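You operate a simulated robot arm through the tools that you are given. There is no shell and no other tool.

You are at the controls of a simulated robot arm. One attempt, no reset.

TASK
Put the yellow apple basket with the mint basket, ripen that one red, then stand it beside the crates.
Fine: same crate; all nine red; press the day button once for each day; nothing browns. Set down upright: yellow basket, what you pick out.
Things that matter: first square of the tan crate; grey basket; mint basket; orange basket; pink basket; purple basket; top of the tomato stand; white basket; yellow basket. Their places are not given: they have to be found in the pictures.

The check looks at the end state, three seconds after you hand in, the way a careful person would. Anything else that was tipped, shoved, dropped, spilled or broken makes it a failure.

THE ROBOT
A 7-joint arm with a two-finger parallel gripper, fixed in place. Base frame: the origin is at the foot of the arm, x ahead of it, y to its left, z up; the work surface is at about z = 866. Readings come in mm, degrees, newtons and seconds.
With the tool pointing down near the work surface it reaches from about 240 to 680 mm from the base axis. Its first joint turns from -66.0 to 66.0 degrees. Payload 2.4 kg.
The tool frame sits at the grasp point between the pads (the TCP): z along the fingers, y along the line on which they close. The tips reach 30 mm beyond it. Largest opening 94 mm; finger width 28, thickness 10; the body of the gripper, 50 by 96 mm, starts 55 mm behind the TCP.
Orientation is that of the tool frame in the base frame, as [roll, pitch, yaw] about the fixed x, y, z axes, in that order (R = Rz(yaw) Ry(pitch) Rx(roll)). With the fingers straight down and closing along the base's y, the tool's x points along the base's -x, its y along +y and its z along -z.

THE INTERFACE
- The arm moves only by the tool move_arm. Its argument "increments" is a list of rows, each a list of 3 entries, a list of its own where there are three numbers: the turn, a rotation vector about the tool's x, y, z in units of 120 degrees (1.0 is 120 degrees), then the shift along the tool's x, y, z in units of 300 mm (1.0 is 300 mm), then the gripper command, from -1 (shut) to 1 (fully open), values between in proportion. In form: [[[rx, ry, rz], [tx, ty, tz], fingers], ...]. A call has 1 to 20 rows; each row is the pose to reach, as a shift and turn from the pose commanded when the call began, along the tool's axes at that moment. A call with a number of a shift or a turn outside -1 to 1 is refused whole. Each row takes 0.2 s and may step no farther than 50 mm and 8.6 degrees from the row before; otherwise, or with a gripper value out of range, the whole call is refused. A pose out of reach is approached as far as the arm can. The call stops where the force on the tool passes 40 N (or 10 N more than at its start, if that is more) or the arm is blocked; 0.2 s more then pass. Each finger travels about 153 mm/s and halts on what it meets, pressing with about 40 N; the grip force reading is that of the motor and also rises with nothing between the fingers. The clock runs only during rows and for 0.2 s after the last one: add rows that repeat a pose to give the fingers time. The reply holds the time, the measured pose of the TCP, the force on the tool along the base axes, the opening and the grip force, in the units named above and with some noise, with the torque about the TCP (base axes, N m) and any sound that the robot's microphone picked up, and new pictures: "pictures" is both (left out), scene, wrist or none.
- Cameras (640 x 400 px; columns grow to the right, rows downward): "scene" is fixed at [42.9, 475, 1448]; the picture's right is [-0.71, -0.70, 0.00], its down [-0.49, 0.50, -0.72] and it looks along [0.50, -0.51, -0.70] (base axes); focal length 295 px, centre (320, 200). "wrist" rides on the gripper at [76, 14, -102] in the tool frame; the picture's right is [-0.18, 0.98, 0.00], its down [-0.75, -0.14, -0.64] and it looks along [-0.63, -0.12, 0.77] (tool axes); focal length 243 px, centre (320, 200).
- measure_at(camera, pixels): for up to 12 pixels [column, row] of the newest picture of that camera ("zoom" is the newest enlarged one), the place [x, y, z] in the base frame of the surface seen there, good to about 2 mm, but the place of the scene camera against the robot may be out by one fixed shift of up to 25 mm in any direction. The clock stands still meanwhile.
- enlarge(camera, box): a new picture of the part [left, top, right, bottom] of that camera's present view, enlarged. The clock stands still meanwhile.
- hand_in(): hands the job in; it is judged then, once.

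Unless the task says otherwise, let go and move clear before handing in.

The tools are called after ">>>" by a JSON object that holds its "name" and its "arguments". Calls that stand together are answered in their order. move_arm: Moves the arm, as the interface text tells. Its arguments: {"type":"object","properties":{"increments":{"type":"array","items":{"type":"array"}},"pictures":{"type":"string","enum":["both","scene","wrist","none"]}},"required":["increments"]} The other tools are called the same way: measure_at (camera, pixels) gives the place of the surface under pixels of a picture; enlarge (camera, box) takes an enlarged picture of a part of a camera's view; hand_in () hands the job in.

At the start:

```text
t: 0.0
tcp_pos: [293.1, 214.2, 1200.2]
ee_rot: [-180.0, 0.0, -180.0]
wrist_force: [0.5, -0.3, -0.2]
moment: [-0.02, -0.04, 0.0]
finger_gap: 94.0
gripper_force: 0.1
```

scene: 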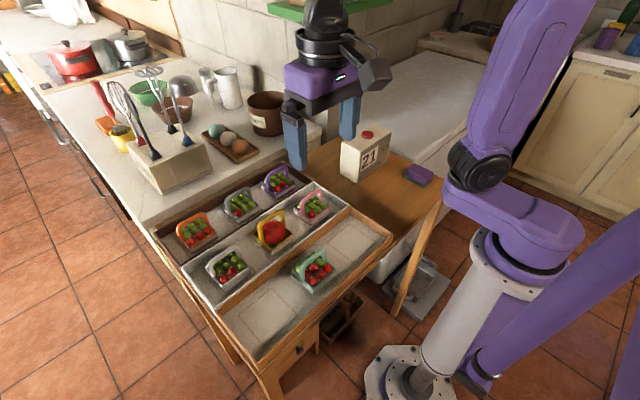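
wrist: 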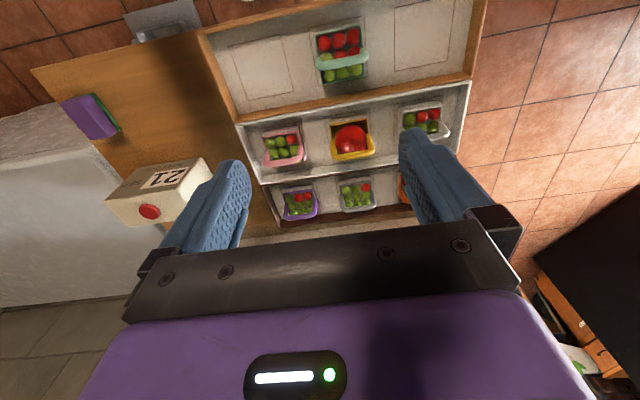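

The scene shows a three-tier stand with small baskets: mint at about (313,270), yellow with the apple at about (273,235), and a day box with a red button at about (367,135). I'll enlarge both views to look at the details before moving.

>>> {"name": "enlarge", "arguments": {"camera": "scene", "box": [140, 150, 400, 370]}}

>>> {"name": "enlarge", "arguments": {"camera": "wrist", "box": [200, 0, 490, 230]}}

>>> {"name": "enlarge", "arguments": {"camera": "scene", "box": [320, 110, 450, 200]}}

```text
1.82 times, centred on (270, 260) of scene
```

zoom: 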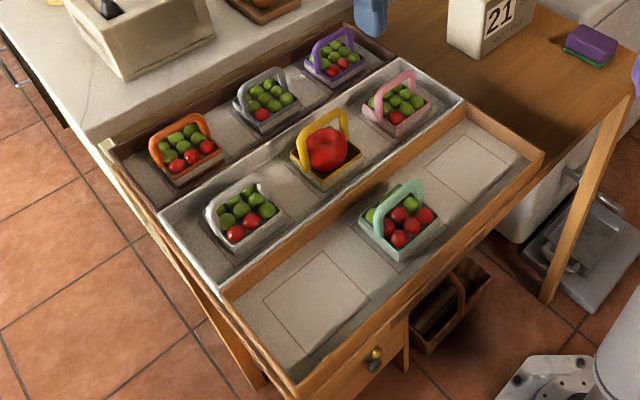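

```text
1.74 times, centred on (345, 115) of wrist
```

zoom: 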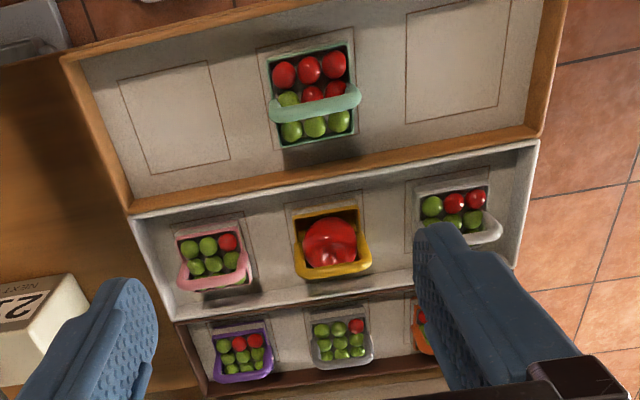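

```text
4.44 times, centred on (385, 155) of scene
```

zoom: 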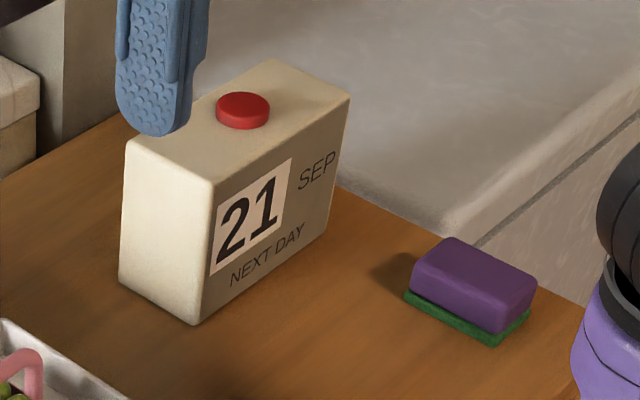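

Zoomed, the tan crate has a free square on each side of mint, and the wooden top to the right, by the day box, is "beside the crates". I'll measure the key points with the wrist camera, which is exact, and with the scene camera to get its offset.

>>> {"name": "measure_at", "arguments": {"camera": "wrist", "pixels": [[265, 70], [340, 78], [420, 35], [352, 130], [352, 155], [342, 60], [150, 212], [180, 110], [225, 90], [235, 120], [465, 78], [205, 35]]}}

>>> {"name": "measure_at", "arguments": {"camera": "scene", "pixels": [[367, 134], [268, 310], [349, 235], [310, 257], [271, 216], [345, 200], [410, 200], [225, 250], [310, 195], [195, 216], [240, 190], [277, 172]]}}

```text
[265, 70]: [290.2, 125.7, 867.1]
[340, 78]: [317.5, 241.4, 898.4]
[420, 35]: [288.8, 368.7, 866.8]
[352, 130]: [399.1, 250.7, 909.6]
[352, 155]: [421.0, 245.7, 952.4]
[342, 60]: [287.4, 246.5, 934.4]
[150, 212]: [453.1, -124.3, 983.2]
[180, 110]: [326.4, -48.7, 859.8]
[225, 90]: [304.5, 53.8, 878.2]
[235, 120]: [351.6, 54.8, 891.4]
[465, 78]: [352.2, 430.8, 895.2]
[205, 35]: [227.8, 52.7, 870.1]
```

```text
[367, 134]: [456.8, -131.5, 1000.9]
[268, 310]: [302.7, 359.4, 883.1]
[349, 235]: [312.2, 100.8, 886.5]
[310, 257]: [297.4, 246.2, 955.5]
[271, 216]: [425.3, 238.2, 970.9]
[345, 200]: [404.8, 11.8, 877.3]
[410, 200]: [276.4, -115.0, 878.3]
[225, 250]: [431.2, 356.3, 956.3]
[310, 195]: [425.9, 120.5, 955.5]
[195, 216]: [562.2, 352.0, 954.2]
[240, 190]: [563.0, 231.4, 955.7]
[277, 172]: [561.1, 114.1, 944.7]
```

The wrist readings put the crate floor at z≈867, the mint handle at about (290,247,935), the button at about (453,-124,983), and the empty tan squares at about (289,369) and (290,126). The handles run along y, so I'll turn the gripper 90° to close along x and look at the baskets from the side.

>>> {"name": "move_arm", "arguments": {"increments": [[[0, 0, -0.0682], [-0.02, -0.035, 0.015], 1], [[0, 0, -0.1364], [-0.04, -0.07, 0.03], 1], [[0, 0, -0.2046], [-0.06, -0.105, 0.045], 1], [[0, 0, -0.2728], [-0.08, -0.14, 0.06], 1], [[0, 0, -0.341], [-0.1, -0.175, 0.075], 1], [[0, 0, -0.4092], [-0.12, -0.21, 0.09], 1], [[0, 0, -0.4774], [-0.14, -0.245, 0.105], 1], [[0, 0, -0.5456], [-0.16, -0.28, 0.12], 1], [[0, 0, -0.6138], [-0.18, -0.315, 0.135], 1], [[0, 0, -0.682], [-0.2, -0.35, 0.15], 1], [[0, 0, -0.75], [-0.223, -0.38, 0.1667], 1], [[0, 0, -0.75], [-0.223, -0.38, 0.1667], 1]]}}

```text
t: 2.6
tcp_pos: [359.2, 99.5, 1149.6]
ee_rot: [-180.0, -0.1, -89.8]
wrist_force: [-0.3, -0.5, 0.6]
moment: [0.0, 0.0, 0.0]
finger_gap: 94.1
gripper_force: 0.0
```

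scene: 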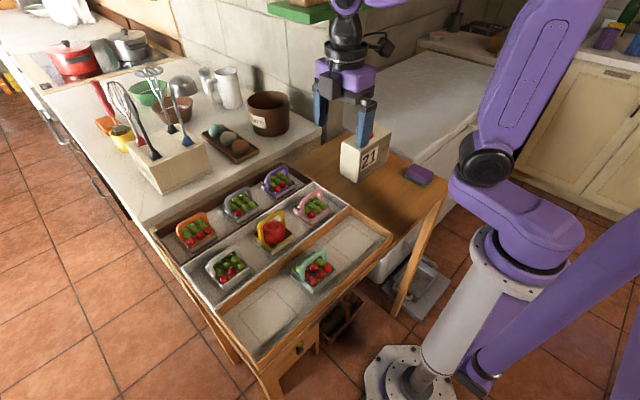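
wrist: 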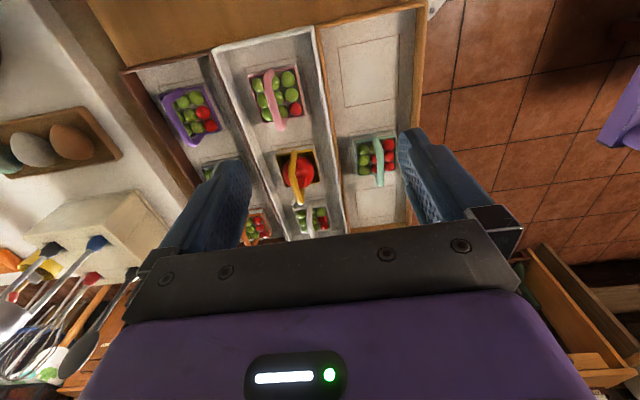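

The rotation worked and the wrist picture now looks along +y with yellow at about (298,175) and mint at about (377,158). I'll enlarge and measure the handles.

>>> {"name": "enlarge", "arguments": {"camera": "wrist", "box": [150, 40, 430, 240]}}

>>> {"name": "measure_at", "arguments": {"camera": "wrist", "pixels": [[297, 170], [297, 195], [293, 157], [300, 202], [377, 150], [378, 170], [376, 140], [379, 183], [272, 75], [283, 128], [310, 215], [225, 90]]}}

```text
2.00 times, centred on (290, 140) of wrist
```

zoom: 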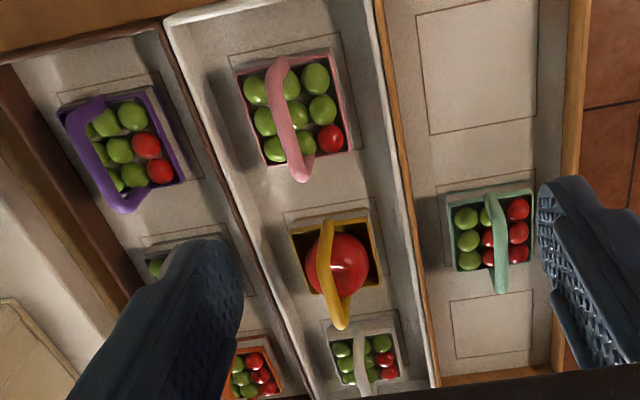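

```text
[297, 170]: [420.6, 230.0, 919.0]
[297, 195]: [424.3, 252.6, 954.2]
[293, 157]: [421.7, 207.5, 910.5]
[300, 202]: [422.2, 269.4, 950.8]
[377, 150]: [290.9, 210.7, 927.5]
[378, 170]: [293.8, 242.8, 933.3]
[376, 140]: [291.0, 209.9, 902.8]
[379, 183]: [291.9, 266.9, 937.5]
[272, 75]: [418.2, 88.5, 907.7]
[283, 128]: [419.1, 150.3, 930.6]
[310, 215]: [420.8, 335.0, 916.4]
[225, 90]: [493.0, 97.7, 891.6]
```

Handles are along y: yellow's at x≈422 with its top near z≈953, mint's at x≈292 with its top near z≈937. I'll measure floors, walls, apple top, and rims more closely using zoom.

>>> {"name": "measure_at", "arguments": {"camera": "zoom", "pixels": [[345, 255], [345, 235], [295, 235], [378, 290], [285, 190], [330, 225], [340, 320], [500, 285], [490, 200], [449, 200], [455, 270], [533, 270]]}}

>>> {"name": "measure_at", "arguments": {"camera": "zoom", "pixels": [[480, 75], [425, 15], [535, 12], [430, 135], [535, 125], [490, 330], [452, 302], [532, 297], [395, 60], [578, 60], [215, 150], [330, 20]]}}

```text
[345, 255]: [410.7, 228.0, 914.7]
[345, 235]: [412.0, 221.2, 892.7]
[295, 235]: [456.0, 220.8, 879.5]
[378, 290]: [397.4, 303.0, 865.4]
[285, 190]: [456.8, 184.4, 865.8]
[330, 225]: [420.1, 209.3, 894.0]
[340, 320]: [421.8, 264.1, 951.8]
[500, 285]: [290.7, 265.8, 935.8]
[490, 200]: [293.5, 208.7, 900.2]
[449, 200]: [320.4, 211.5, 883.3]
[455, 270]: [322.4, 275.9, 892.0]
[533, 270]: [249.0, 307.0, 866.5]
```

```text
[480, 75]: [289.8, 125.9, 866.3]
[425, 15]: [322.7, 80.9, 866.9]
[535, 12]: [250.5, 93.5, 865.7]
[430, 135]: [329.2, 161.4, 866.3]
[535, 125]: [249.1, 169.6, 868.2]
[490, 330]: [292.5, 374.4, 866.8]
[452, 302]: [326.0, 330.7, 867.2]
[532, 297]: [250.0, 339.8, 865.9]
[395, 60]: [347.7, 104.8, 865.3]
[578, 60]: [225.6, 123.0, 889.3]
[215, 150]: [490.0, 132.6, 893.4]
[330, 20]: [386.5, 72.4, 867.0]
```

Crate floors are all at z≈866, the squares are 80 mm across and centred near (290,126), (291,247) and (290,370), and the crate wall tops are at about 891. I'm moving over the yellow handle at about (422,247) with the fingertips well above it, to centre the grasp with the wrist camera.

>>> {"name": "move_arm", "arguments": {"increments": [[[0, 0, 0], [-0.0615, -0.0262, 0.0457], 1], [[0, 0, 0], [-0.123, -0.0523, 0.0913], 1], [[0, 0, 0], [-0.1844, -0.0785, 0.137], 1], [[0, 0, 0], [-0.2459, -0.1047, 0.1827], 1], [[0, 0, 0], [-0.3073, -0.1308, 0.2283], 1], [[0, 0, 0], [-0.3688, -0.157, 0.274], 1], [[0, 0, 0], [-0.4302, -0.1831, 0.3196], 1], [[0, 0, 0], [-0.4917, -0.2093, 0.3653], 1], [[0, 0, 0], [-0.4917, -0.2093, 0.3653], 1]]}}

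```text
t: 4.6
tcp_pos: [425.2, 247.5, 1041.0]
ee_rot: [-180.0, 0.0, -90.0]
wrist_force: [0.4, -0.5, -1.3]
moment: [-0.02, 0.0, 0.01]
finger_gap: 94.4
gripper_force: 0.0
```

scene: 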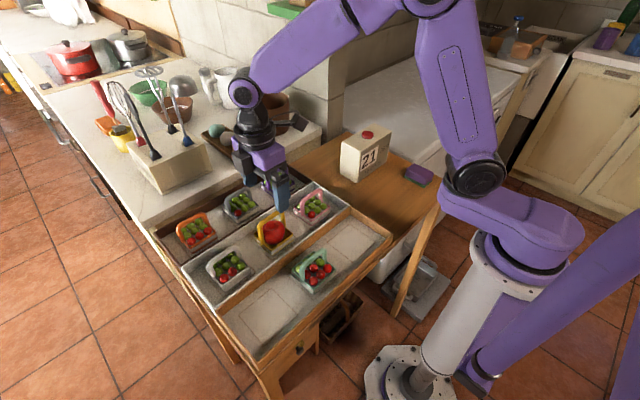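
wrist: 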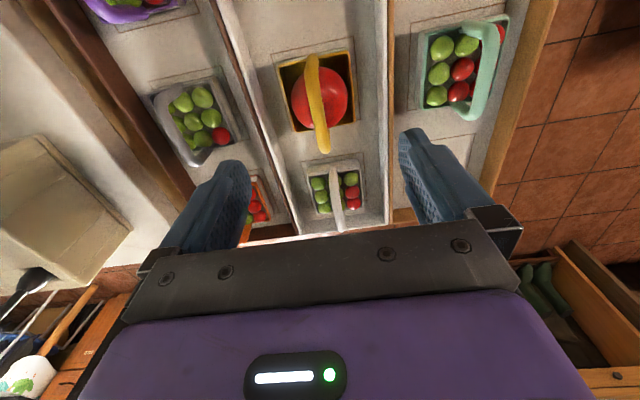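

Yellow's handle is now visible from (312,58) to (320,150) in the wrist view. I'll measure handle, rim, and apple points there.

>>> {"name": "enlarge", "arguments": {"camera": "wrist", "box": [250, 20, 410, 220]}}

>>> {"name": "measure_at", "arguments": {"camera": "wrist", "pixels": [[311, 60], [312, 75], [315, 100], [318, 120], [320, 140], [321, 149], [330, 80], [338, 100], [300, 95], [283, 70], [354, 70], [350, 120]]}}

```text
2.00 times, centred on (330, 120) of wrist
```

zoom: 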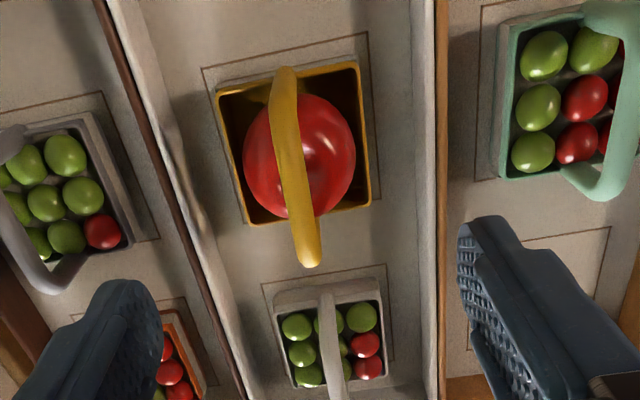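

```text
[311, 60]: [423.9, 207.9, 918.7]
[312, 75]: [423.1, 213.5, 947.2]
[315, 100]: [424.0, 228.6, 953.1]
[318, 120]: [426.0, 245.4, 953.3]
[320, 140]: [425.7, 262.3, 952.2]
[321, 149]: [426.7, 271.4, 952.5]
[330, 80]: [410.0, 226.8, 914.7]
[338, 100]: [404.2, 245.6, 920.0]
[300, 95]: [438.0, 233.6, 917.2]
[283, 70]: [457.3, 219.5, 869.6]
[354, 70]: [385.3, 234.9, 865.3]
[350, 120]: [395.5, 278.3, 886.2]
```

Yellow's handle top is at z≈953, x≈424.5, spanning y≈208–278, and the apple top is below about 923. I'll descend to TCP z≈962 so the tips stop at about 932, clear of the apple, and check before closing.

>>> {"name": "move_arm", "arguments": {"increments": [[[0, 0, 0], [0.003, 0, 0.06], 1], [[0, 0, 0], [0.006, 0, 0.12], 0.8], [[0, 0, 0], [0.009, 0, 0.18], 0.6], [[0, 0, 0], [0.0117, 0, 0.23], 0.4], [[0, 0, 0], [0.0117, 0, 0.2633], 0.2], [[0, 0, 0], [0.0117, 0, 0.2633], 0], [[0, 0, 0], [0.0117, 0, 0.2633], 0]]}}

```text
t: 6.2
tcp_pos: [423.6, 245.8, 962.8]
ee_rot: [-180.0, 0.0, -90.0]
wrist_force: [-0.2, -0.5, -1.2]
moment: [-0.01, 0.01, -0.04]
finger_gap: 46.8
gripper_force: 0.0
```

scene: 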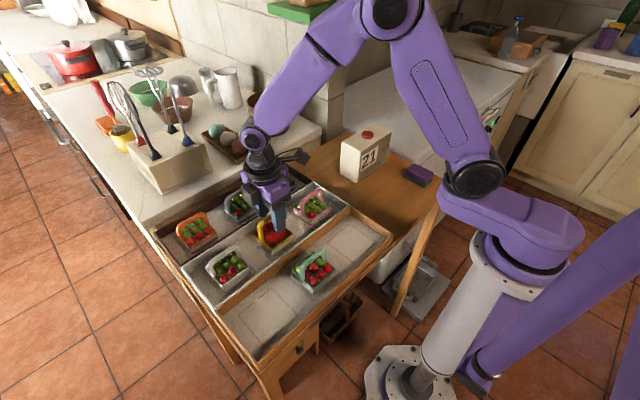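
wrist: 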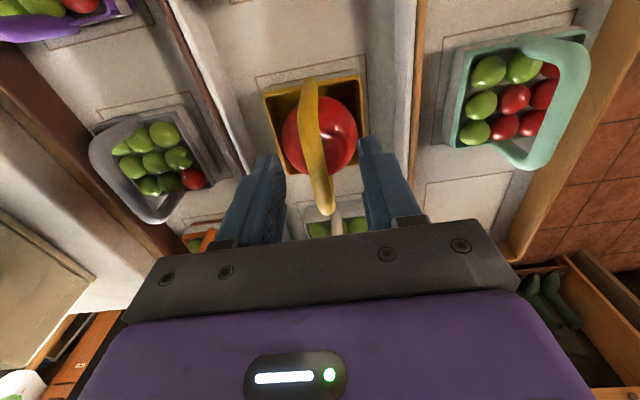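

The handle sits centred between the fingers at about (318,185) in the wrist view. Closing on it now.

>>> {"name": "move_arm", "arguments": {"increments": [[[0, 0, 0], [0, 0, 0], -0.4], [[0, 0, 0], [0, 0, 0], -0.7], [[0, 0, 0], [0, 0, 0], -1], [[0, 0, 0], [0, 0, 0], -1], [[0, 0, 0], [0, 0, 0], -1]]}}

```text
t: 7.4
tcp_pos: [423.3, 244.8, 962.2]
ee_rot: [180.0, 0.1, -89.9]
wrist_force: [-0.4, 0.3, 0.2]
moment: [0.02, -0.01, 0.02]
finger_gap: 9.8
gripper_force: 40.4
```

scene: 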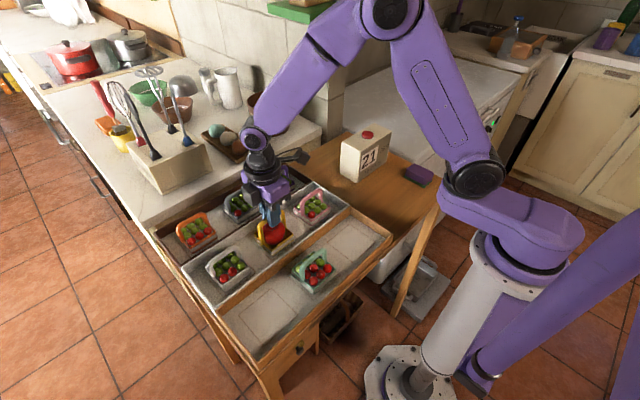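
wrist: 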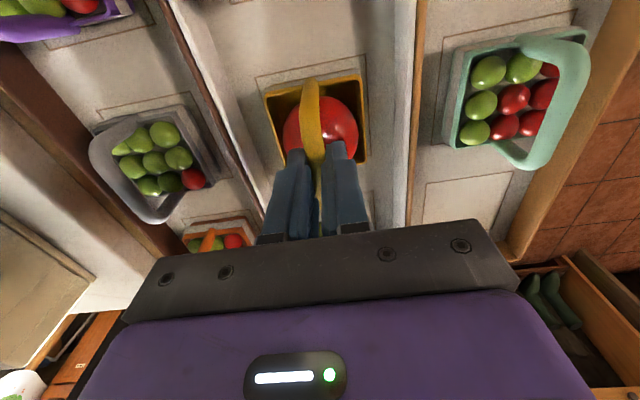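

Gap 9.8 mm with 40 N shows the handle is gripped. Lifting straight up 120 mm slowly and checking the hold.

>>> {"name": "move_arm", "arguments": {"increments": [[[0, 0, 0], [0, 0, -0.02], -1], [[0, 0, 0], [0, 0, -0.06], -1], [[0, 0, 0], [0, 0, -0.12], -1], [[0, 0, 0], [0, 0, -0.19], -1], [[0, 0, 0], [0, 0, -0.26], -1], [[0, 0, 0], [0, 0, -0.33], -1], [[0, 0, 0], [0, 0, -0.38], -1], [[0, 0, 0], [0, 0, -0.4], -1], [[0, 0, 0], [0, 0, -0.4], -1]]}}

```text
t: 9.4
tcp_pos: [422.2, 245.9, 1082.2]
ee_rot: [-179.9, 0.1, -90.0]
wrist_force: [-0.7, -0.5, -1.5]
moment: [0.01, 0.01, -0.01]
finger_gap: 9.9
gripper_force: 40.2
```

scene: 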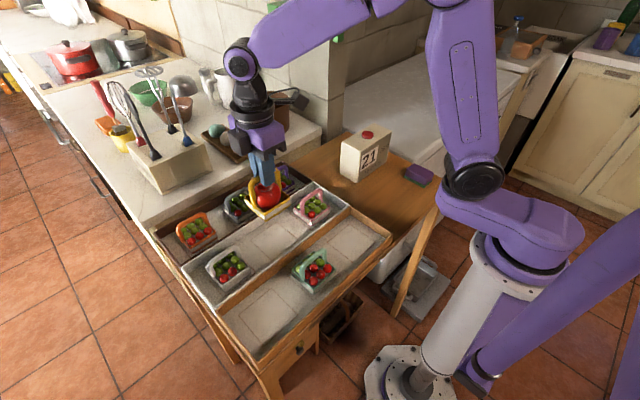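
wrist: 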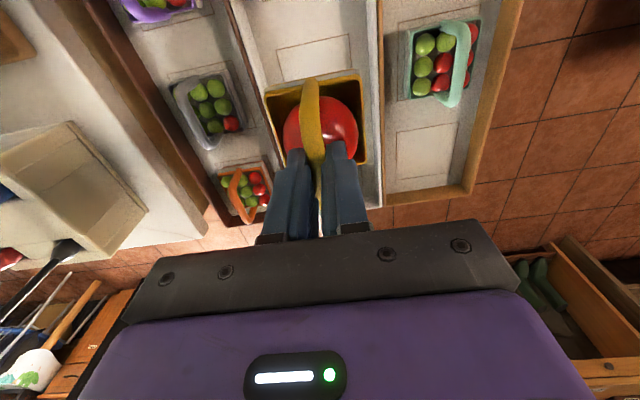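

The basket is held level with the apple in it. The +y free square shows at about (425,155) in the wrist picture, so I'll measure its corners for an exact placement.

>>> {"name": "enlarge", "arguments": {"camera": "wrist", "box": [360, 90, 500, 220]}}

>>> {"name": "measure_at", "arguments": {"camera": "wrist", "pixels": [[397, 131], [458, 123], [397, 188], [448, 181], [425, 155], [385, 160], [480, 150], [430, 193], [310, 60], [265, 88], [362, 75], [365, 160]]}}

```text
3.08 times, centred on (430, 155) of wrist
```

zoom: 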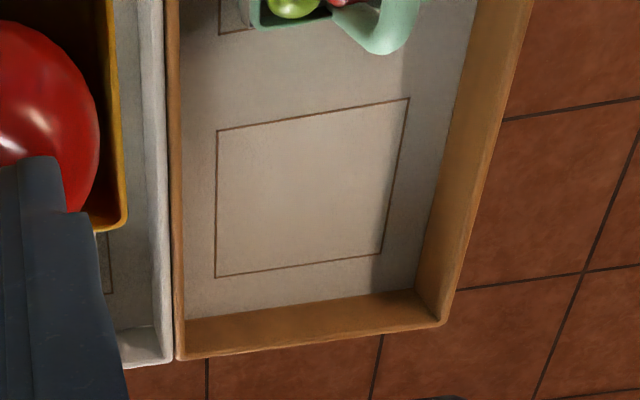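

```text
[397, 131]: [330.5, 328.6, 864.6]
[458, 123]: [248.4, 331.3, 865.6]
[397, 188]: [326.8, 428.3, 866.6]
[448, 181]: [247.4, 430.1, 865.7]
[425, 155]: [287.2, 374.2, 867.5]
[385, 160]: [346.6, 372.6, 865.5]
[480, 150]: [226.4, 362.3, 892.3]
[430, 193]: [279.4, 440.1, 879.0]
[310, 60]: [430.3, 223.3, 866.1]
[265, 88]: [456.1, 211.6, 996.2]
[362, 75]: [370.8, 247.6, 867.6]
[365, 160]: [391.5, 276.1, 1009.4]
```

The square spans x≈248–328 and y≈329–411, so its centre is about (289,370). I'm moving the basket over it at height, then lowering to about 8 mm above the crate floor.

>>> {"name": "move_arm", "arguments": {"increments": [[[0, 0, 0], [-0.02, 0.0215, 0], -1], [[0, 0, 0], [-0.06, 0.0646, 0], -1], [[0, 0, 0], [-0.11, 0.1184, 0], -1], [[0, 0, 0], [-0.165, 0.1776, 0], -1], [[0, 0, 0], [-0.22, 0.2368, 0], -1], [[0, 0, 0], [-0.275, 0.296, 0], -1], [[0, 0, 0], [-0.33, 0.3552, 0], -1], [[0, 0, 0], [-0.375, 0.4036, 0], -1], [[0, 0, 0], [-0.405, 0.436, 0], -1], [[0, 0, 0], [-0.415, 0.4467, 0], -1], [[0, 0, 0], [-0.415, 0.4467, 0], -1], [[0, 0, 0], [-0.415, 0.4467, 0.05], -1], [[0, 0, 0], [-0.415, 0.4467, 0.11], -1], [[0, 0, 0], [-0.415, 0.4467, 0.17], -1], [[0, 0, 0], [-0.415, 0.4467, 0.23], -1], [[0, 0, 0], [-0.415, 0.4467, 0.29], -1], [[0, 0, 0], [-0.415, 0.4467, 0.34], -1], [[0, 0, 0], [-0.415, 0.4467, 0.37], -1], [[0, 0, 0], [-0.415, 0.4467, 0.37], -1]]}}

```text
t: 13.4
tcp_pos: [290.8, 370.5, 970.0]
ee_rot: [180.0, 0.0, -90.0]
wrist_force: [0.4, 0.6, -2.0]
moment: [0.03, 0.0, 0.02]
finger_gap: 10.0
gripper_force: 39.7
```

scene: 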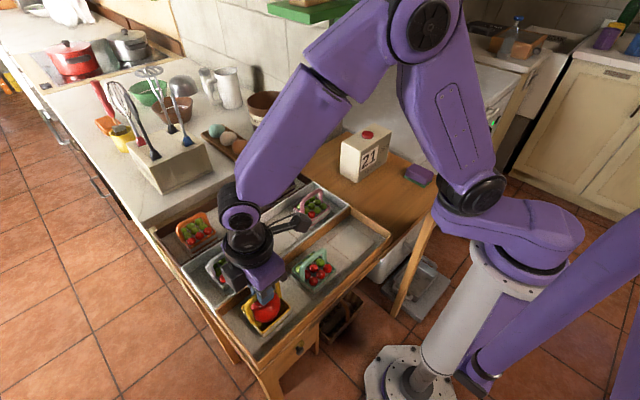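
wrist: 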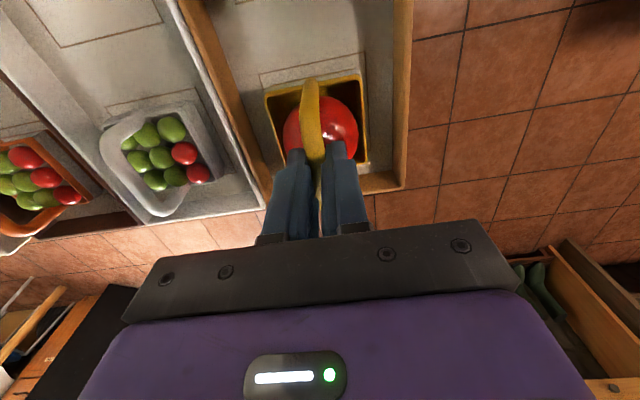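

The basket hangs centred over the square with clear margins to the walls. Lowering about 7 mm gently until it's on the floor.

>>> {"name": "move_arm", "arguments": {"increments": [[[0, 0, 0], [0, 0, 0.007], -1], [[0, 0, 0], [0, 0, 0.014], -1], [[0, 0, 0], [0, 0, 0.02], -1], [[0, 0, 0], [0, 0, 0.024], -1], [[0, 0, 0], [0, 0, 0.024], -1]]}}

```text
t: 14.6
tcp_pos: [290.2, 369.3, 963.1]
ee_rot: [179.9, -0.1, -90.0]
wrist_force: [0.4, -0.4, -1.4]
moment: [0.0, -0.01, 0.01]
finger_gap: 10.0
gripper_force: 40.0
```

scene: 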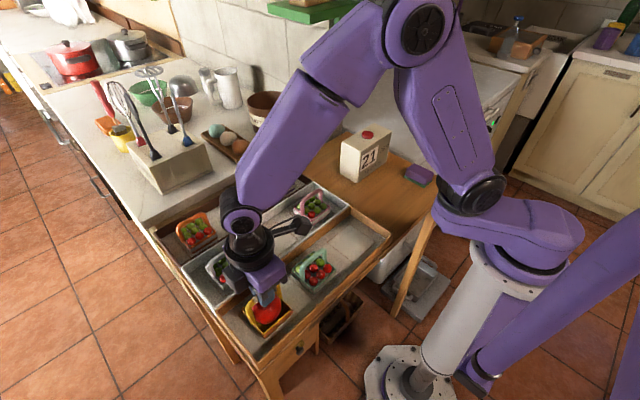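
wrist: 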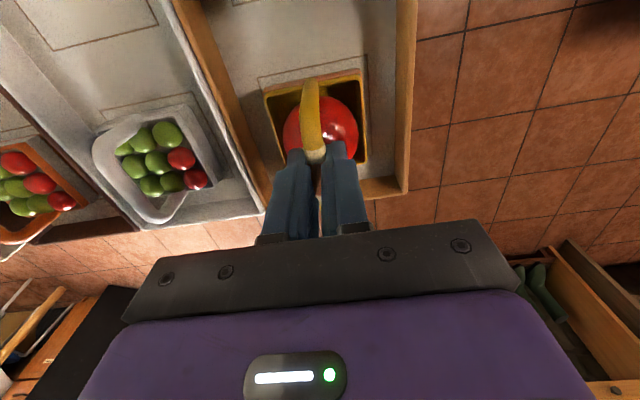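

No clear contact force yet (z force −1.4 N). I'll go down another 2 mm in half-millimetre steps.

>>> {"name": "move_arm", "arguments": {"increments": [[[0, 0, 0], [0, 0, 0.002], -1], [[0, 0, 0], [0, 0, 0.004], -1], [[0, 0, 0], [0, 0, 0.004], -1]], "pictures": "wrist"}}

```text
t: 15.4
tcp_pos: [290.5, 369.3, 962.8]
ee_rot: [180.0, 0.0, -89.9]
wrist_force: [1.7, -1.2, 2.4]
moment: [-0.15, 0.01, 0.05]
finger_gap: 9.9
gripper_force: 40.1
```

wrist: 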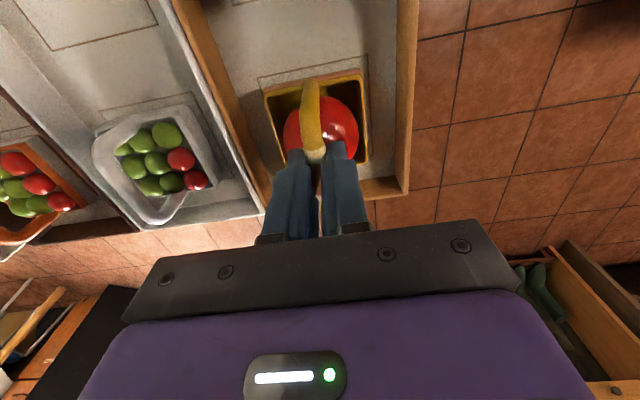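

Force rose to +2.4 N, so the basket is resting on the floor. Opening gently and rising clear.

>>> {"name": "move_arm", "arguments": {"increments": [[[0, 0, 0], [0, 0, 0], -0.7], [[0, 0, 0], [0, 0, 0], -0.4], [[0, 0, 0], [0, 0, 0], 0], [[0, 0, 0], [0, 0, 0], 0], [[0, 0, 0], [0, 0, -0.03], 0], [[0, 0, 0], [0, 0, -0.1], 0], [[0, 0, 0], [0, 0, -0.2], 0], [[0, 0, 0], [0, 0, -0.32], 0], [[0, 0, 0], [0, 0, -0.45], 0], [[0, 0, 0], [0, 0, -0.58], 0], [[0, 0, 0], [0, 0, -0.65], 0], [[0, 0, 0], [0, 0, -0.65], 0]]}}

```text
t: 18.0
tcp_pos: [289.0, 367.5, 1156.3]
ee_rot: [180.0, -0.1, -90.1]
wrist_force: [-0.2, 0.8, -0.1]
moment: [-0.01, -0.04, 0.0]
finger_gap: 47.1
gripper_force: 0.0
```

scene: 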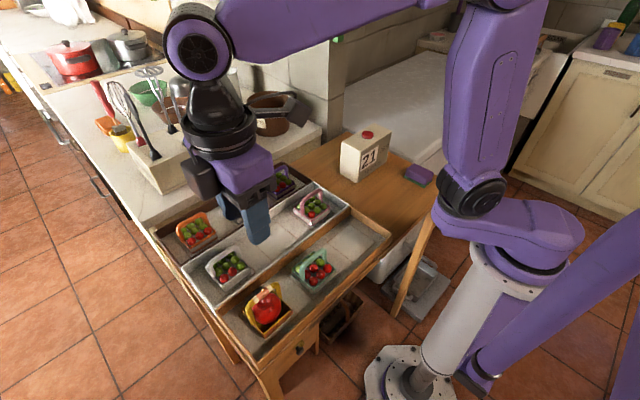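
wrist: 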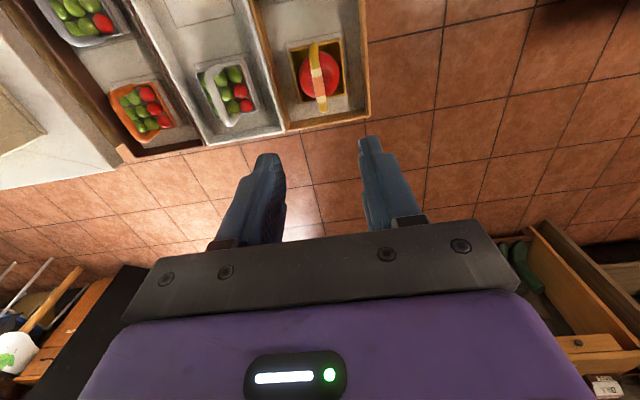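

Yellow stands upright in the tan crate beside mint (wrist (320,75)). Next I'll close the fingers and swing towards the day box, turning back to the original yaw on the way.

>>> {"name": "move_arm", "arguments": {"increments": [[[0, 0, 0.0625], [0.0806, -0.0278, 0], -0.2], [[0, 0, 0.125], [0.1612, -0.0556, 0], -0.4], [[0, 0, 0.1875], [0.2418, -0.0834, 0], -0.6], [[0, 0, 0.25], [0.3224, -0.1112, 0], -0.8], [[0, 0, 0.3125], [0.403, -0.139, 0], -1], [[0, 0, 0.375], [0.4836, -0.1668, 0], -1], [[0, 0, 0.4375], [0.5642, -0.1946, 0], -1], [[0, 0, 0.5], [0.6448, -0.2224, 0], -1], [[0, 0, 0.5625], [0.7254, -0.2502, 0], -1], [[0, 0, 0.625], [0.806, -0.278, 0], -1], [[0, 0, 0.6875], [0.8866, -0.3058, 0], -1], [[0, 0, 0.75], [0.967, -0.333, 0], -1], [[0, 0, 0.75], [0.967, -0.333, 0], -1]]}}

```text
t: 20.8
tcp_pos: [389.0, 77.9, 1157.4]
ee_rot: [-179.9, -0.1, 179.9]
wrist_force: [0.5, -0.6, -0.3]
moment: [0.0, 0.01, -0.01]
finger_gap: 0.0
gripper_force: 33.1
```

scene: 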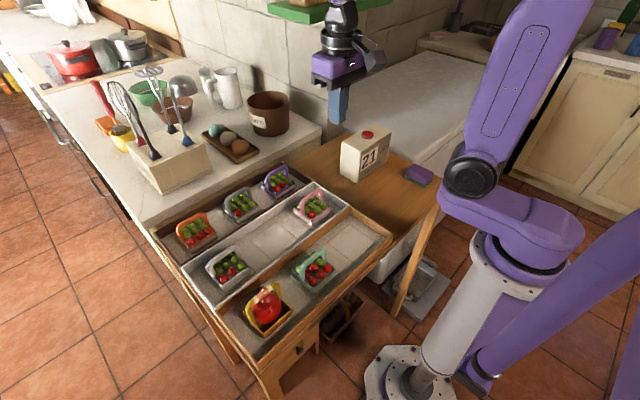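
wrist: 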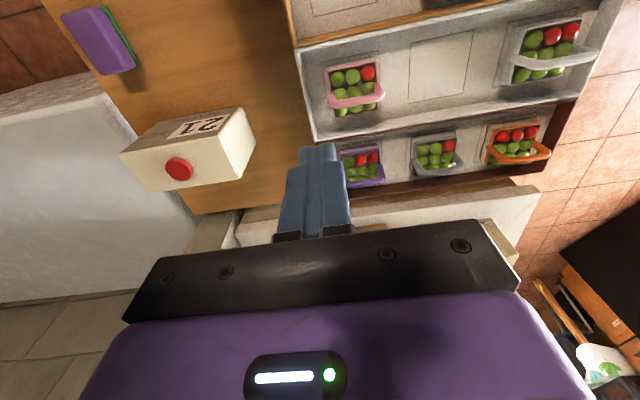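

The day box's button is at (179,168) in the wrist picture. Measuring the button, box faces and free wooden top.

>>> {"name": "enlarge", "arguments": {"camera": "wrist", "box": [50, 0, 320, 220]}}

>>> {"name": "measure_at", "arguments": {"camera": "wrist", "pixels": [[179, 167], [168, 168], [190, 168], [179, 158], [179, 178], [150, 170], [215, 160], [240, 180], [135, 140], [230, 80], [180, 40], [275, 150]]}}

```text
1.82 times, centred on (185, 110) of wrist
```

zoom: 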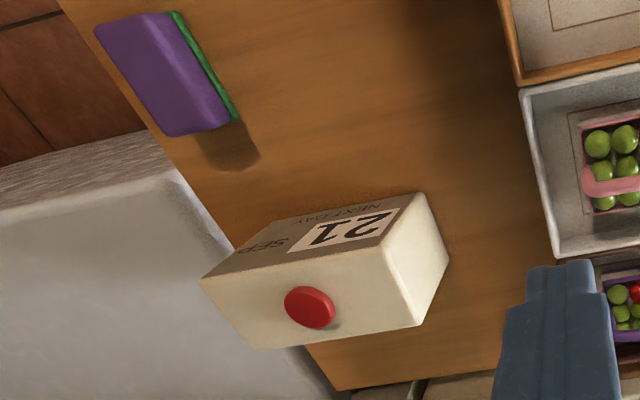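

```text
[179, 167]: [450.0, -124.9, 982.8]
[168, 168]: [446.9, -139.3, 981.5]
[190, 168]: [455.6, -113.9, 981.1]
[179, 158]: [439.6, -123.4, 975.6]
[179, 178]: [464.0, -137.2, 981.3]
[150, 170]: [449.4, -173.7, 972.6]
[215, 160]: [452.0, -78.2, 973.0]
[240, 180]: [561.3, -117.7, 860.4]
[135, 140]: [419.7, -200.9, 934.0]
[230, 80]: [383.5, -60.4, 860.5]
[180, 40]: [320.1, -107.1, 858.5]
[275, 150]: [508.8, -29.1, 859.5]
```

Button centre is about (452,-126) with its top at z≈982.5; the wooden top is at z≈860. I'm moving the closed tips to about 28 mm above the button.

>>> {"name": "move_arm", "arguments": {"increments": [[[0, 0, 0], [-0.021, -0.068, 0.039], -1], [[0, 0, 0], [-0.042, -0.136, 0.078], -1], [[0, 0, 0], [-0.063, -0.204, 0.117], -1], [[0, 0, 0], [-0.084, -0.272, 0.156], -1], [[0, 0, 0], [-0.105, -0.34, 0.195], -1], [[0, 0, 0], [-0.126, -0.408, 0.234], -1], [[0, 0, 0], [-0.147, -0.476, 0.273], -1], [[0, 0, 0], [-0.168, -0.544, 0.312], -1], [[0, 0, 0], [-0.189, -0.612, 0.351], -1], [[0, 0, 0], [-0.21, -0.68, 0.39], -1], [[0, 0, 0], [-0.21, -0.68, 0.39], -1]]}}

```text
t: 23.2
tcp_pos: [454.0, -126.8, 1040.7]
ee_rot: [-180.0, 0.0, 180.0]
wrist_force: [0.0, 0.6, 1.0]
moment: [-0.01, -0.03, 0.01]
finger_gap: 0.1
gripper_force: 33.4
```

scene: 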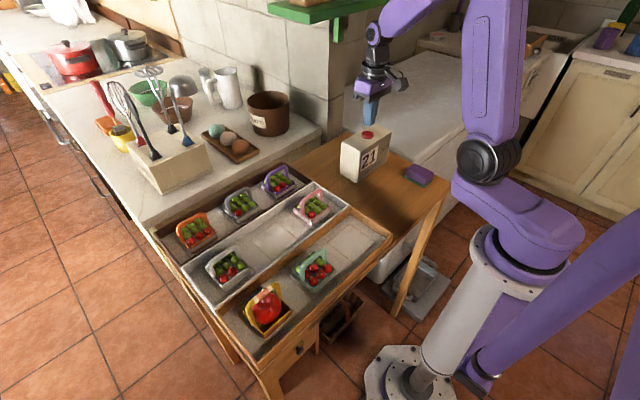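
wrist: 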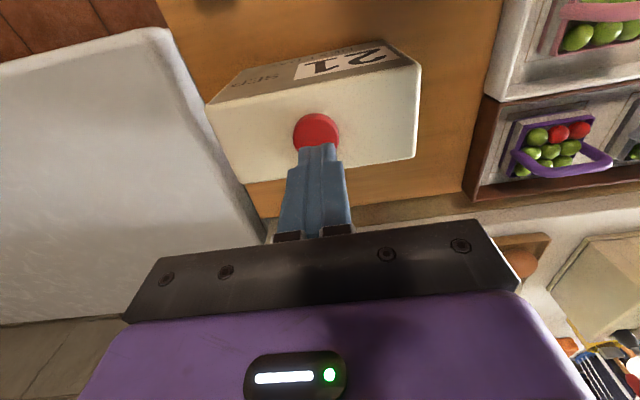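

The closed tips are right above the button at (317,131). I'll measure it once more from here before pressing.

>>> {"name": "measure_at", "arguments": {"camera": "wrist", "pixels": [[317, 128], [297, 132], [336, 132], [317, 116], [300, 145], [270, 130], [360, 130], [215, 108], [418, 70], [245, 180], [415, 155]]}}

```text
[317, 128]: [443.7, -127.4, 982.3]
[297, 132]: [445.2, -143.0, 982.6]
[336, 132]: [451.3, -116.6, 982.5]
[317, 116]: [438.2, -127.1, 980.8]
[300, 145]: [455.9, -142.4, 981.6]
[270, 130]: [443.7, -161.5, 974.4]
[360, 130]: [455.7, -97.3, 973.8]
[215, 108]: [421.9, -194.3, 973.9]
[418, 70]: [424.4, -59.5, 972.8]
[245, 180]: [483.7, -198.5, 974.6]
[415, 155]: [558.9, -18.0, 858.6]
```

Button spans y≈−143…−115 around (452,−129), so I'm well centred. Descending to just above it, then creeping down.

>>> {"name": "move_arm", "arguments": {"increments": [[[0, 0, 0], [0, -0.007, 0.03], -1], [[0, 0, 0], [0, -0.007, 0.06], -1], [[0, 0, 0], [0, -0.007, 0.08], -1], [[0, 0, 0], [0, -0.007, 0.087], -1], [[0, 0, 0], [0, -0.007, 0.092], -1], [[0, 0, 0], [0, -0.007, 0.096], -1]]}}

```text
t: 24.6
tcp_pos: [452.3, -127.1, 1011.6]
ee_rot: [-179.9, 0.1, -180.0]
wrist_force: [0.5, -1.1, 1.9]
moment: [-0.07, 0.02, 0.0]
finger_gap: 0.0
gripper_force: 33.0
heard: click
```

scene: 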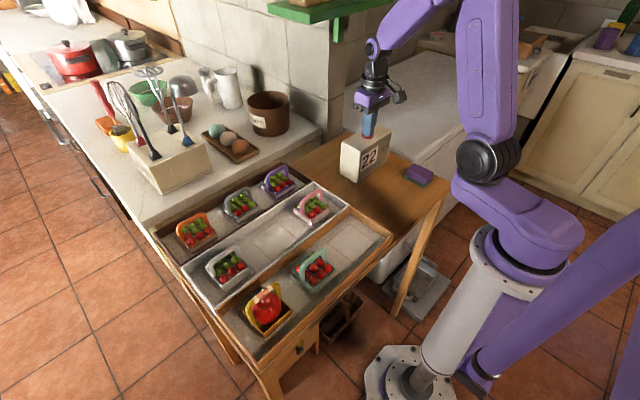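
wrist: 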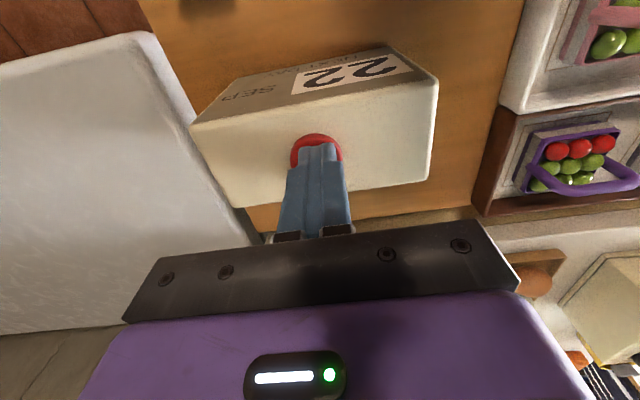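

A click was heard and the box now shows 22, so one day has passed. Raising off the button and inspecting mint with the scene camera.

>>> {"name": "move_arm", "arguments": {"increments": [[[0, 0, 0], [0, 0, -0.03], -1], [[0, 0, 0], [0, 0, -0.08], -1], [[0, 0, 0], [0, 0, -0.1], -1], [[0, 0, 0], [0, 0, -0.1], -1]]}}

>>> {"name": "enlarge", "arguments": {"camera": "scene", "box": [270, 230, 360, 300]}}

>>> {"name": "enlarge", "arguments": {"camera": "scene", "box": [150, 150, 400, 350]}}

```text
t: 25.6
tcp_pos: [452.0, -128.5, 1043.2]
ee_rot: [180.0, 0.0, -180.0]
wrist_force: [0.4, -0.1, -0.2]
moment: [0.01, -0.01, -0.02]
finger_gap: 0.0
gripper_force: 33.0
```

scene: 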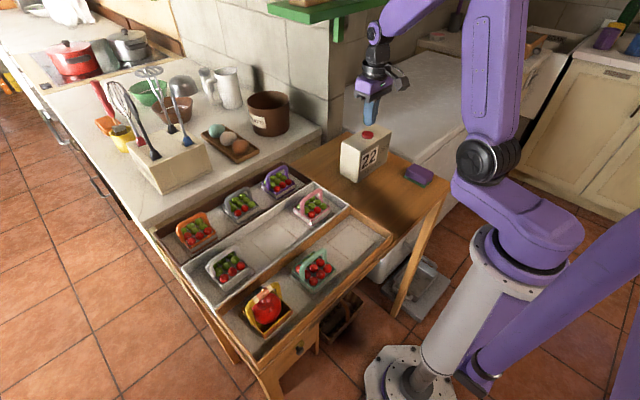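
wrist: 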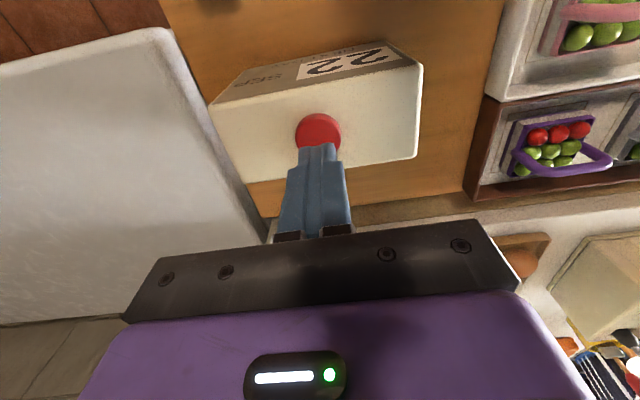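

```text
5.71 times, centred on (315, 265) of scene
```

zoom: 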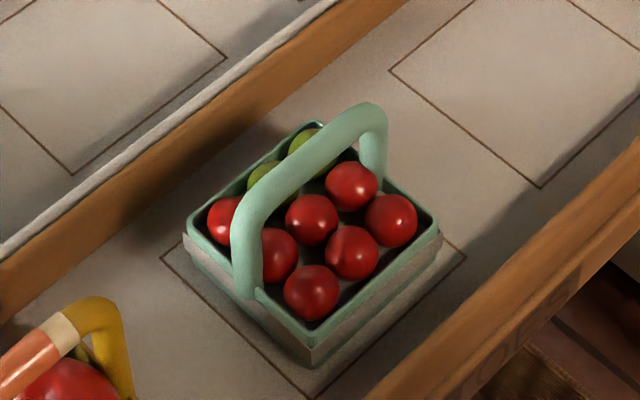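

```text
2.00 times, centred on (275, 250) of scene
```

zoom: 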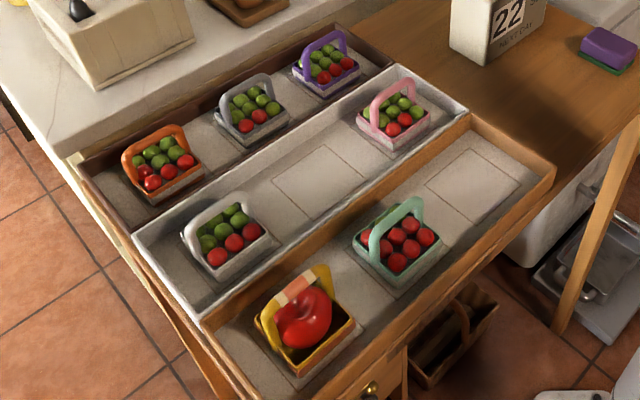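

Mint now shows seven red and two green, up from five red, so it gains about two a day. Yellow's handle shows a pale band at about (270,292); I'll enlarge it before continuing.

>>> {"name": "enlarge", "arguments": {"camera": "scene", "box": [235, 275, 305, 340]}}

>>> {"name": "enlarge", "arguments": {"camera": "scene", "box": [290, 240, 340, 275]}}

```text
6.15 times, centred on (270, 308) of scene
```

zoom: 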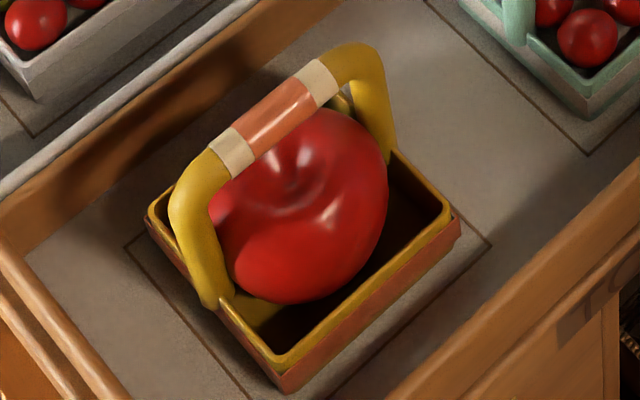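

```text
11.43 times, centred on (315, 258) of scene
```

zoom: 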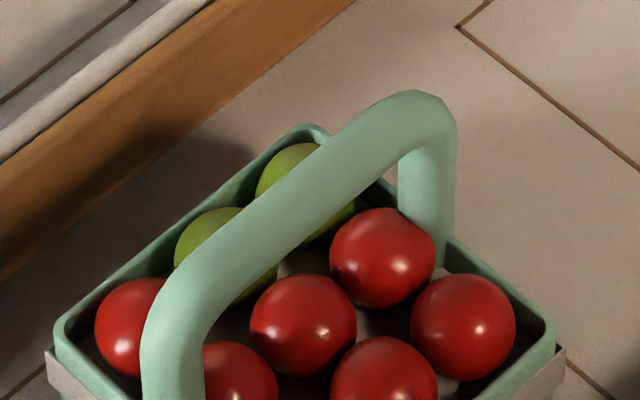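

Mint has exactly two green left (zoom (265,175) and (310,150)); the yellow handle band looks like cosmetic colouring and the basket is upright and intact. Pressing the button once more, to the same depth that clicked before.

>>> {"name": "move_arm", "arguments": {"increments": [[[0, 0, 0], [0, 0, 0.04], -1], [[0, 0, 0], [0, 0, 0.075], -1], [[0, 0, 0], [0, 0, 0.087], -1], [[0, 0, 0], [0, 0, 0.094], -1], [[0, 0, 0], [0, 0, 0.1], -1]]}}

```text
t: 26.8
tcp_pos: [451.2, -126.0, 1012.1]
ee_rot: [179.9, -0.1, 179.9]
wrist_force: [0.1, -0.6, 1.6]
moment: [-0.04, 0.0, -0.03]
finger_gap: 0.0
gripper_force: 33.1
heard: click
```

scene: 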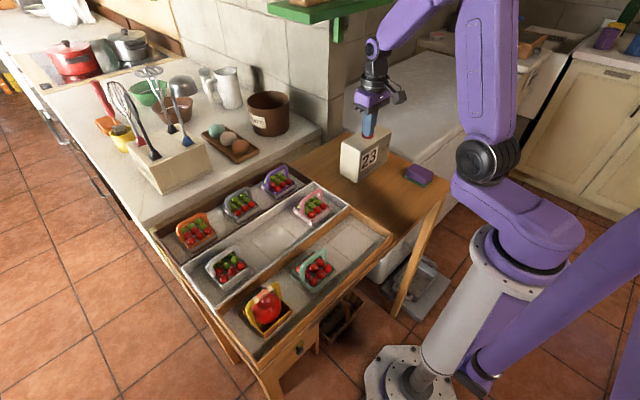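
wrist: 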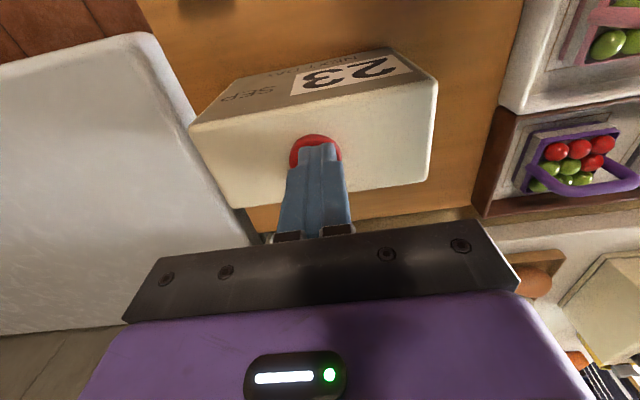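

The box now reads 23 after one click. Raising well clear of the button and checking mint.

>>> {"name": "move_arm", "arguments": {"increments": [[[0, 0, 0], [0, 0, -0.04], -1], [[0, 0, 0], [0, 0, -0.12], -1], [[0, 0, 0], [0, 0, -0.22], -1], [[0, 0, 0], [0, 0, -0.32], -1], [[0, 0, 0], [0, 0, -0.32], -1]]}}

>>> {"name": "enlarge", "arguments": {"camera": "scene", "box": [285, 235, 345, 290]}}

>>> {"name": "enlarge", "arguments": {"camera": "scene", "box": [150, 150, 400, 350]}}

```text
t: 28.0
tcp_pos: [454.1, -127.2, 1107.7]
ee_rot: [-180.0, 0.0, 180.0]
wrist_force: [-0.6, -0.2, -0.3]
moment: [0.01, 0.03, 0.0]
finger_gap: 0.1
gripper_force: 32.8
```

scene: 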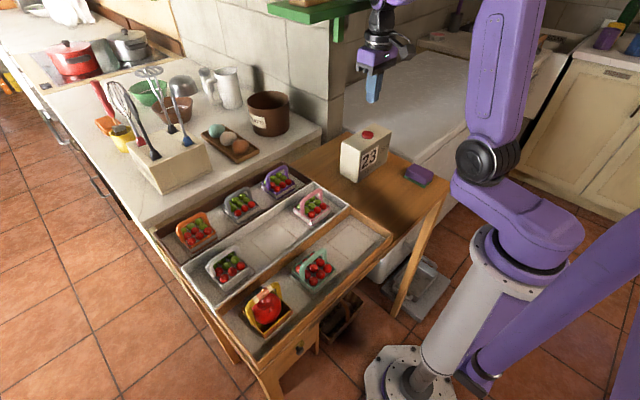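
wrist: 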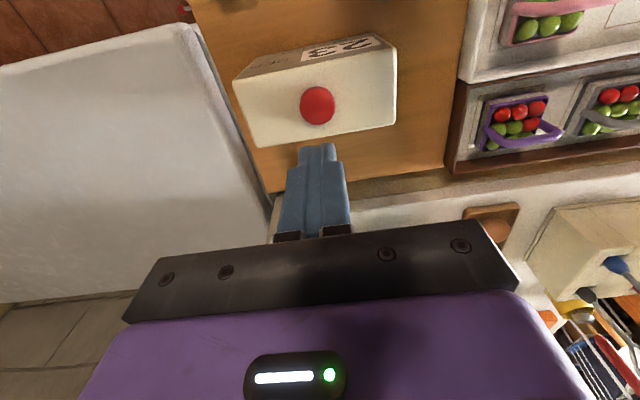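

```text
7.27 times, centred on (315, 262) of scene
```

zoom: 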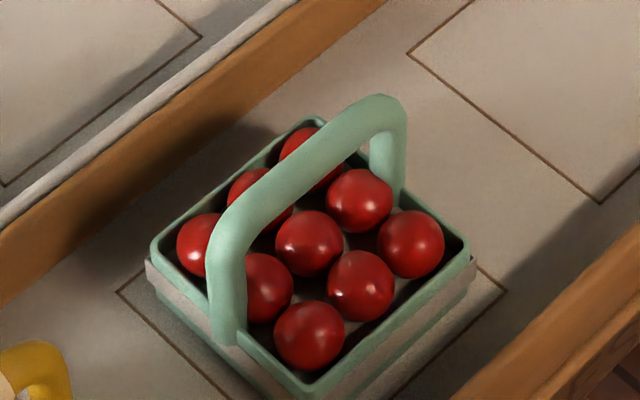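

```text
2.00 times, centred on (275, 250) of scene
```

zoom: 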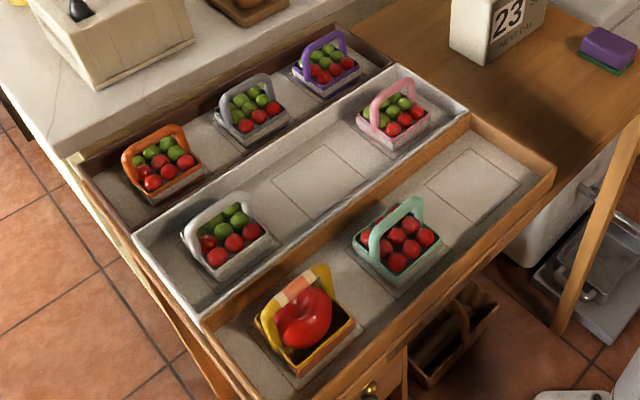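

All nine mint tomatoes are red on day 23, so no more presses. I'm swinging back over mint with the gripper turned to close along x again, opening the fingers on the way.

>>> {"name": "move_arm", "arguments": {"increments": [[[0, 0, -0.0625], [0.0203, 0.0631, 0], -1], [[0, 0, -0.125], [0.0406, 0.1261, 0], -0.8], [[0, 0, -0.1875], [0.0608, 0.1892, 0], -0.6], [[0, 0, -0.25], [0.0811, 0.2522, 0], -0.4], [[0, 0, -0.3125], [0.1014, 0.3153, 0], -0.2], [[0, 0, -0.375], [0.1217, 0.3784, 0], 0], [[0, 0, -0.4375], [0.1419, 0.4414, 0], 0], [[0, 0, -0.5], [0.1622, 0.5045, 0], 0], [[0, 0, -0.5625], [0.1825, 0.5675, 0], 0], [[0, 0, -0.625], [0.2028, 0.6306, 0], 0], [[0, 0, -0.6875], [0.223, 0.6936, 0], 0], [[0, 0, -0.75], [0.2433, 0.7567, 0], 0], [[0, 0, -0.75], [0.2433, 0.7567, 0], 0]]}}

```text
t: 30.8
tcp_pos: [378.4, 99.3, 1107.4]
ee_rot: [179.9, -0.1, -89.9]
wrist_force: [-0.1, 0.2, -0.7]
moment: [0.0, -0.02, -0.02]
finger_gap: 47.0
gripper_force: 0.0
```

scene: 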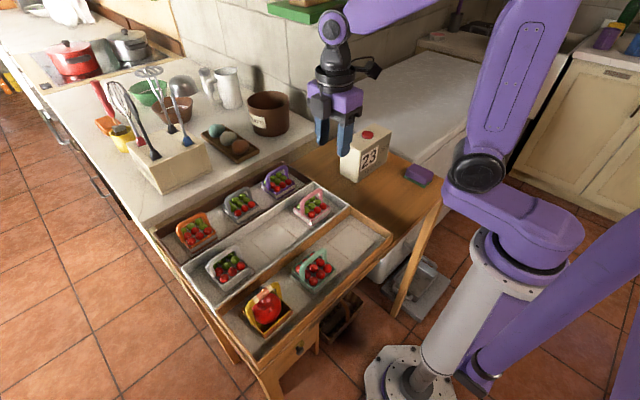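
wrist: 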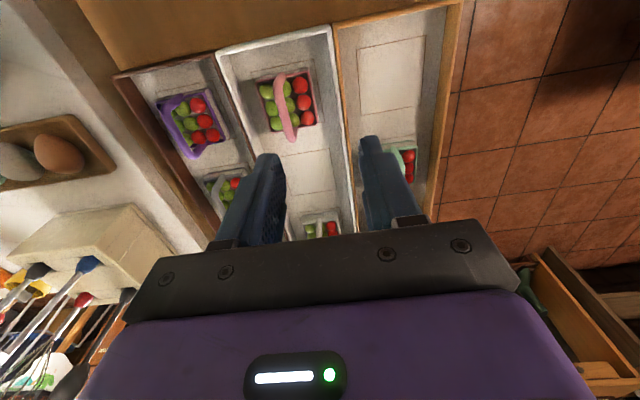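

I'm at (379,99) with yaw −90 and the fingers half open. Moving over mint's handle at about (292,247), tips around z=1000.

>>> {"name": "move_arm", "arguments": {"increments": [[[0, 0, 0], [-0.0615, 0.0363, 0.0321], 0.1], [[0, 0, 0], [-0.1229, 0.0725, 0.0642], 0.2], [[0, 0, 0], [-0.1844, 0.1088, 0.0963], 0.3], [[0, 0, 0], [-0.2459, 0.145, 0.1284], 0.3], [[0, 0, 0], [-0.3073, 0.1813, 0.1604], 0.3], [[0, 0, 0], [-0.3688, 0.2175, 0.1925], 0.3], [[0, 0, 0], [-0.4302, 0.2538, 0.2246], 0.3], [[0, 0, 0], [-0.4917, 0.29, 0.2567], 0.3], [[0, 0, 0], [-0.4917, 0.29, 0.2567], 0.3]]}}

```text
t: 32.8
tcp_pos: [291.8, 248.8, 1028.1]
ee_rot: [180.0, 0.0, -89.9]
wrist_force: [-0.8, 0.3, -0.3]
moment: [-0.01, 0.02, -0.01]
finger_gap: 61.0
gripper_force: 0.0
```

scene: 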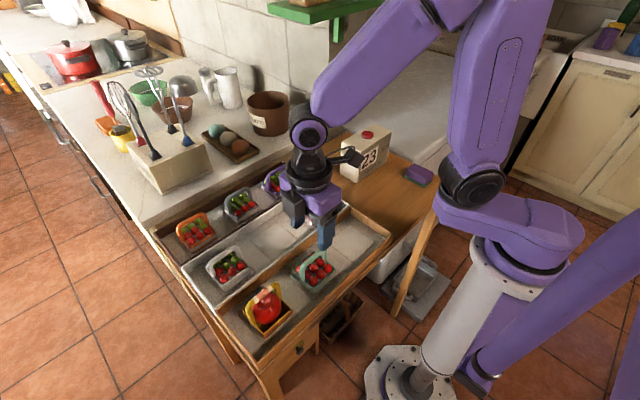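
wrist: 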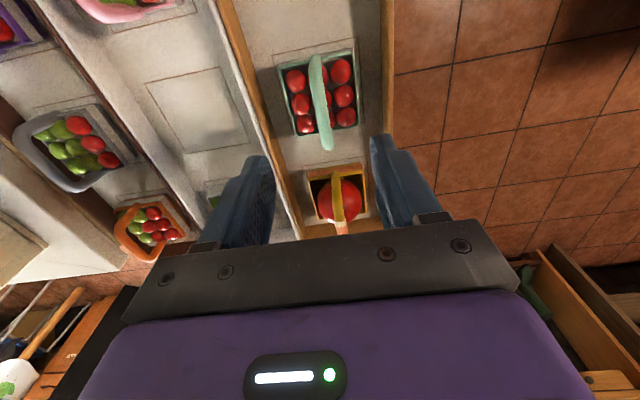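

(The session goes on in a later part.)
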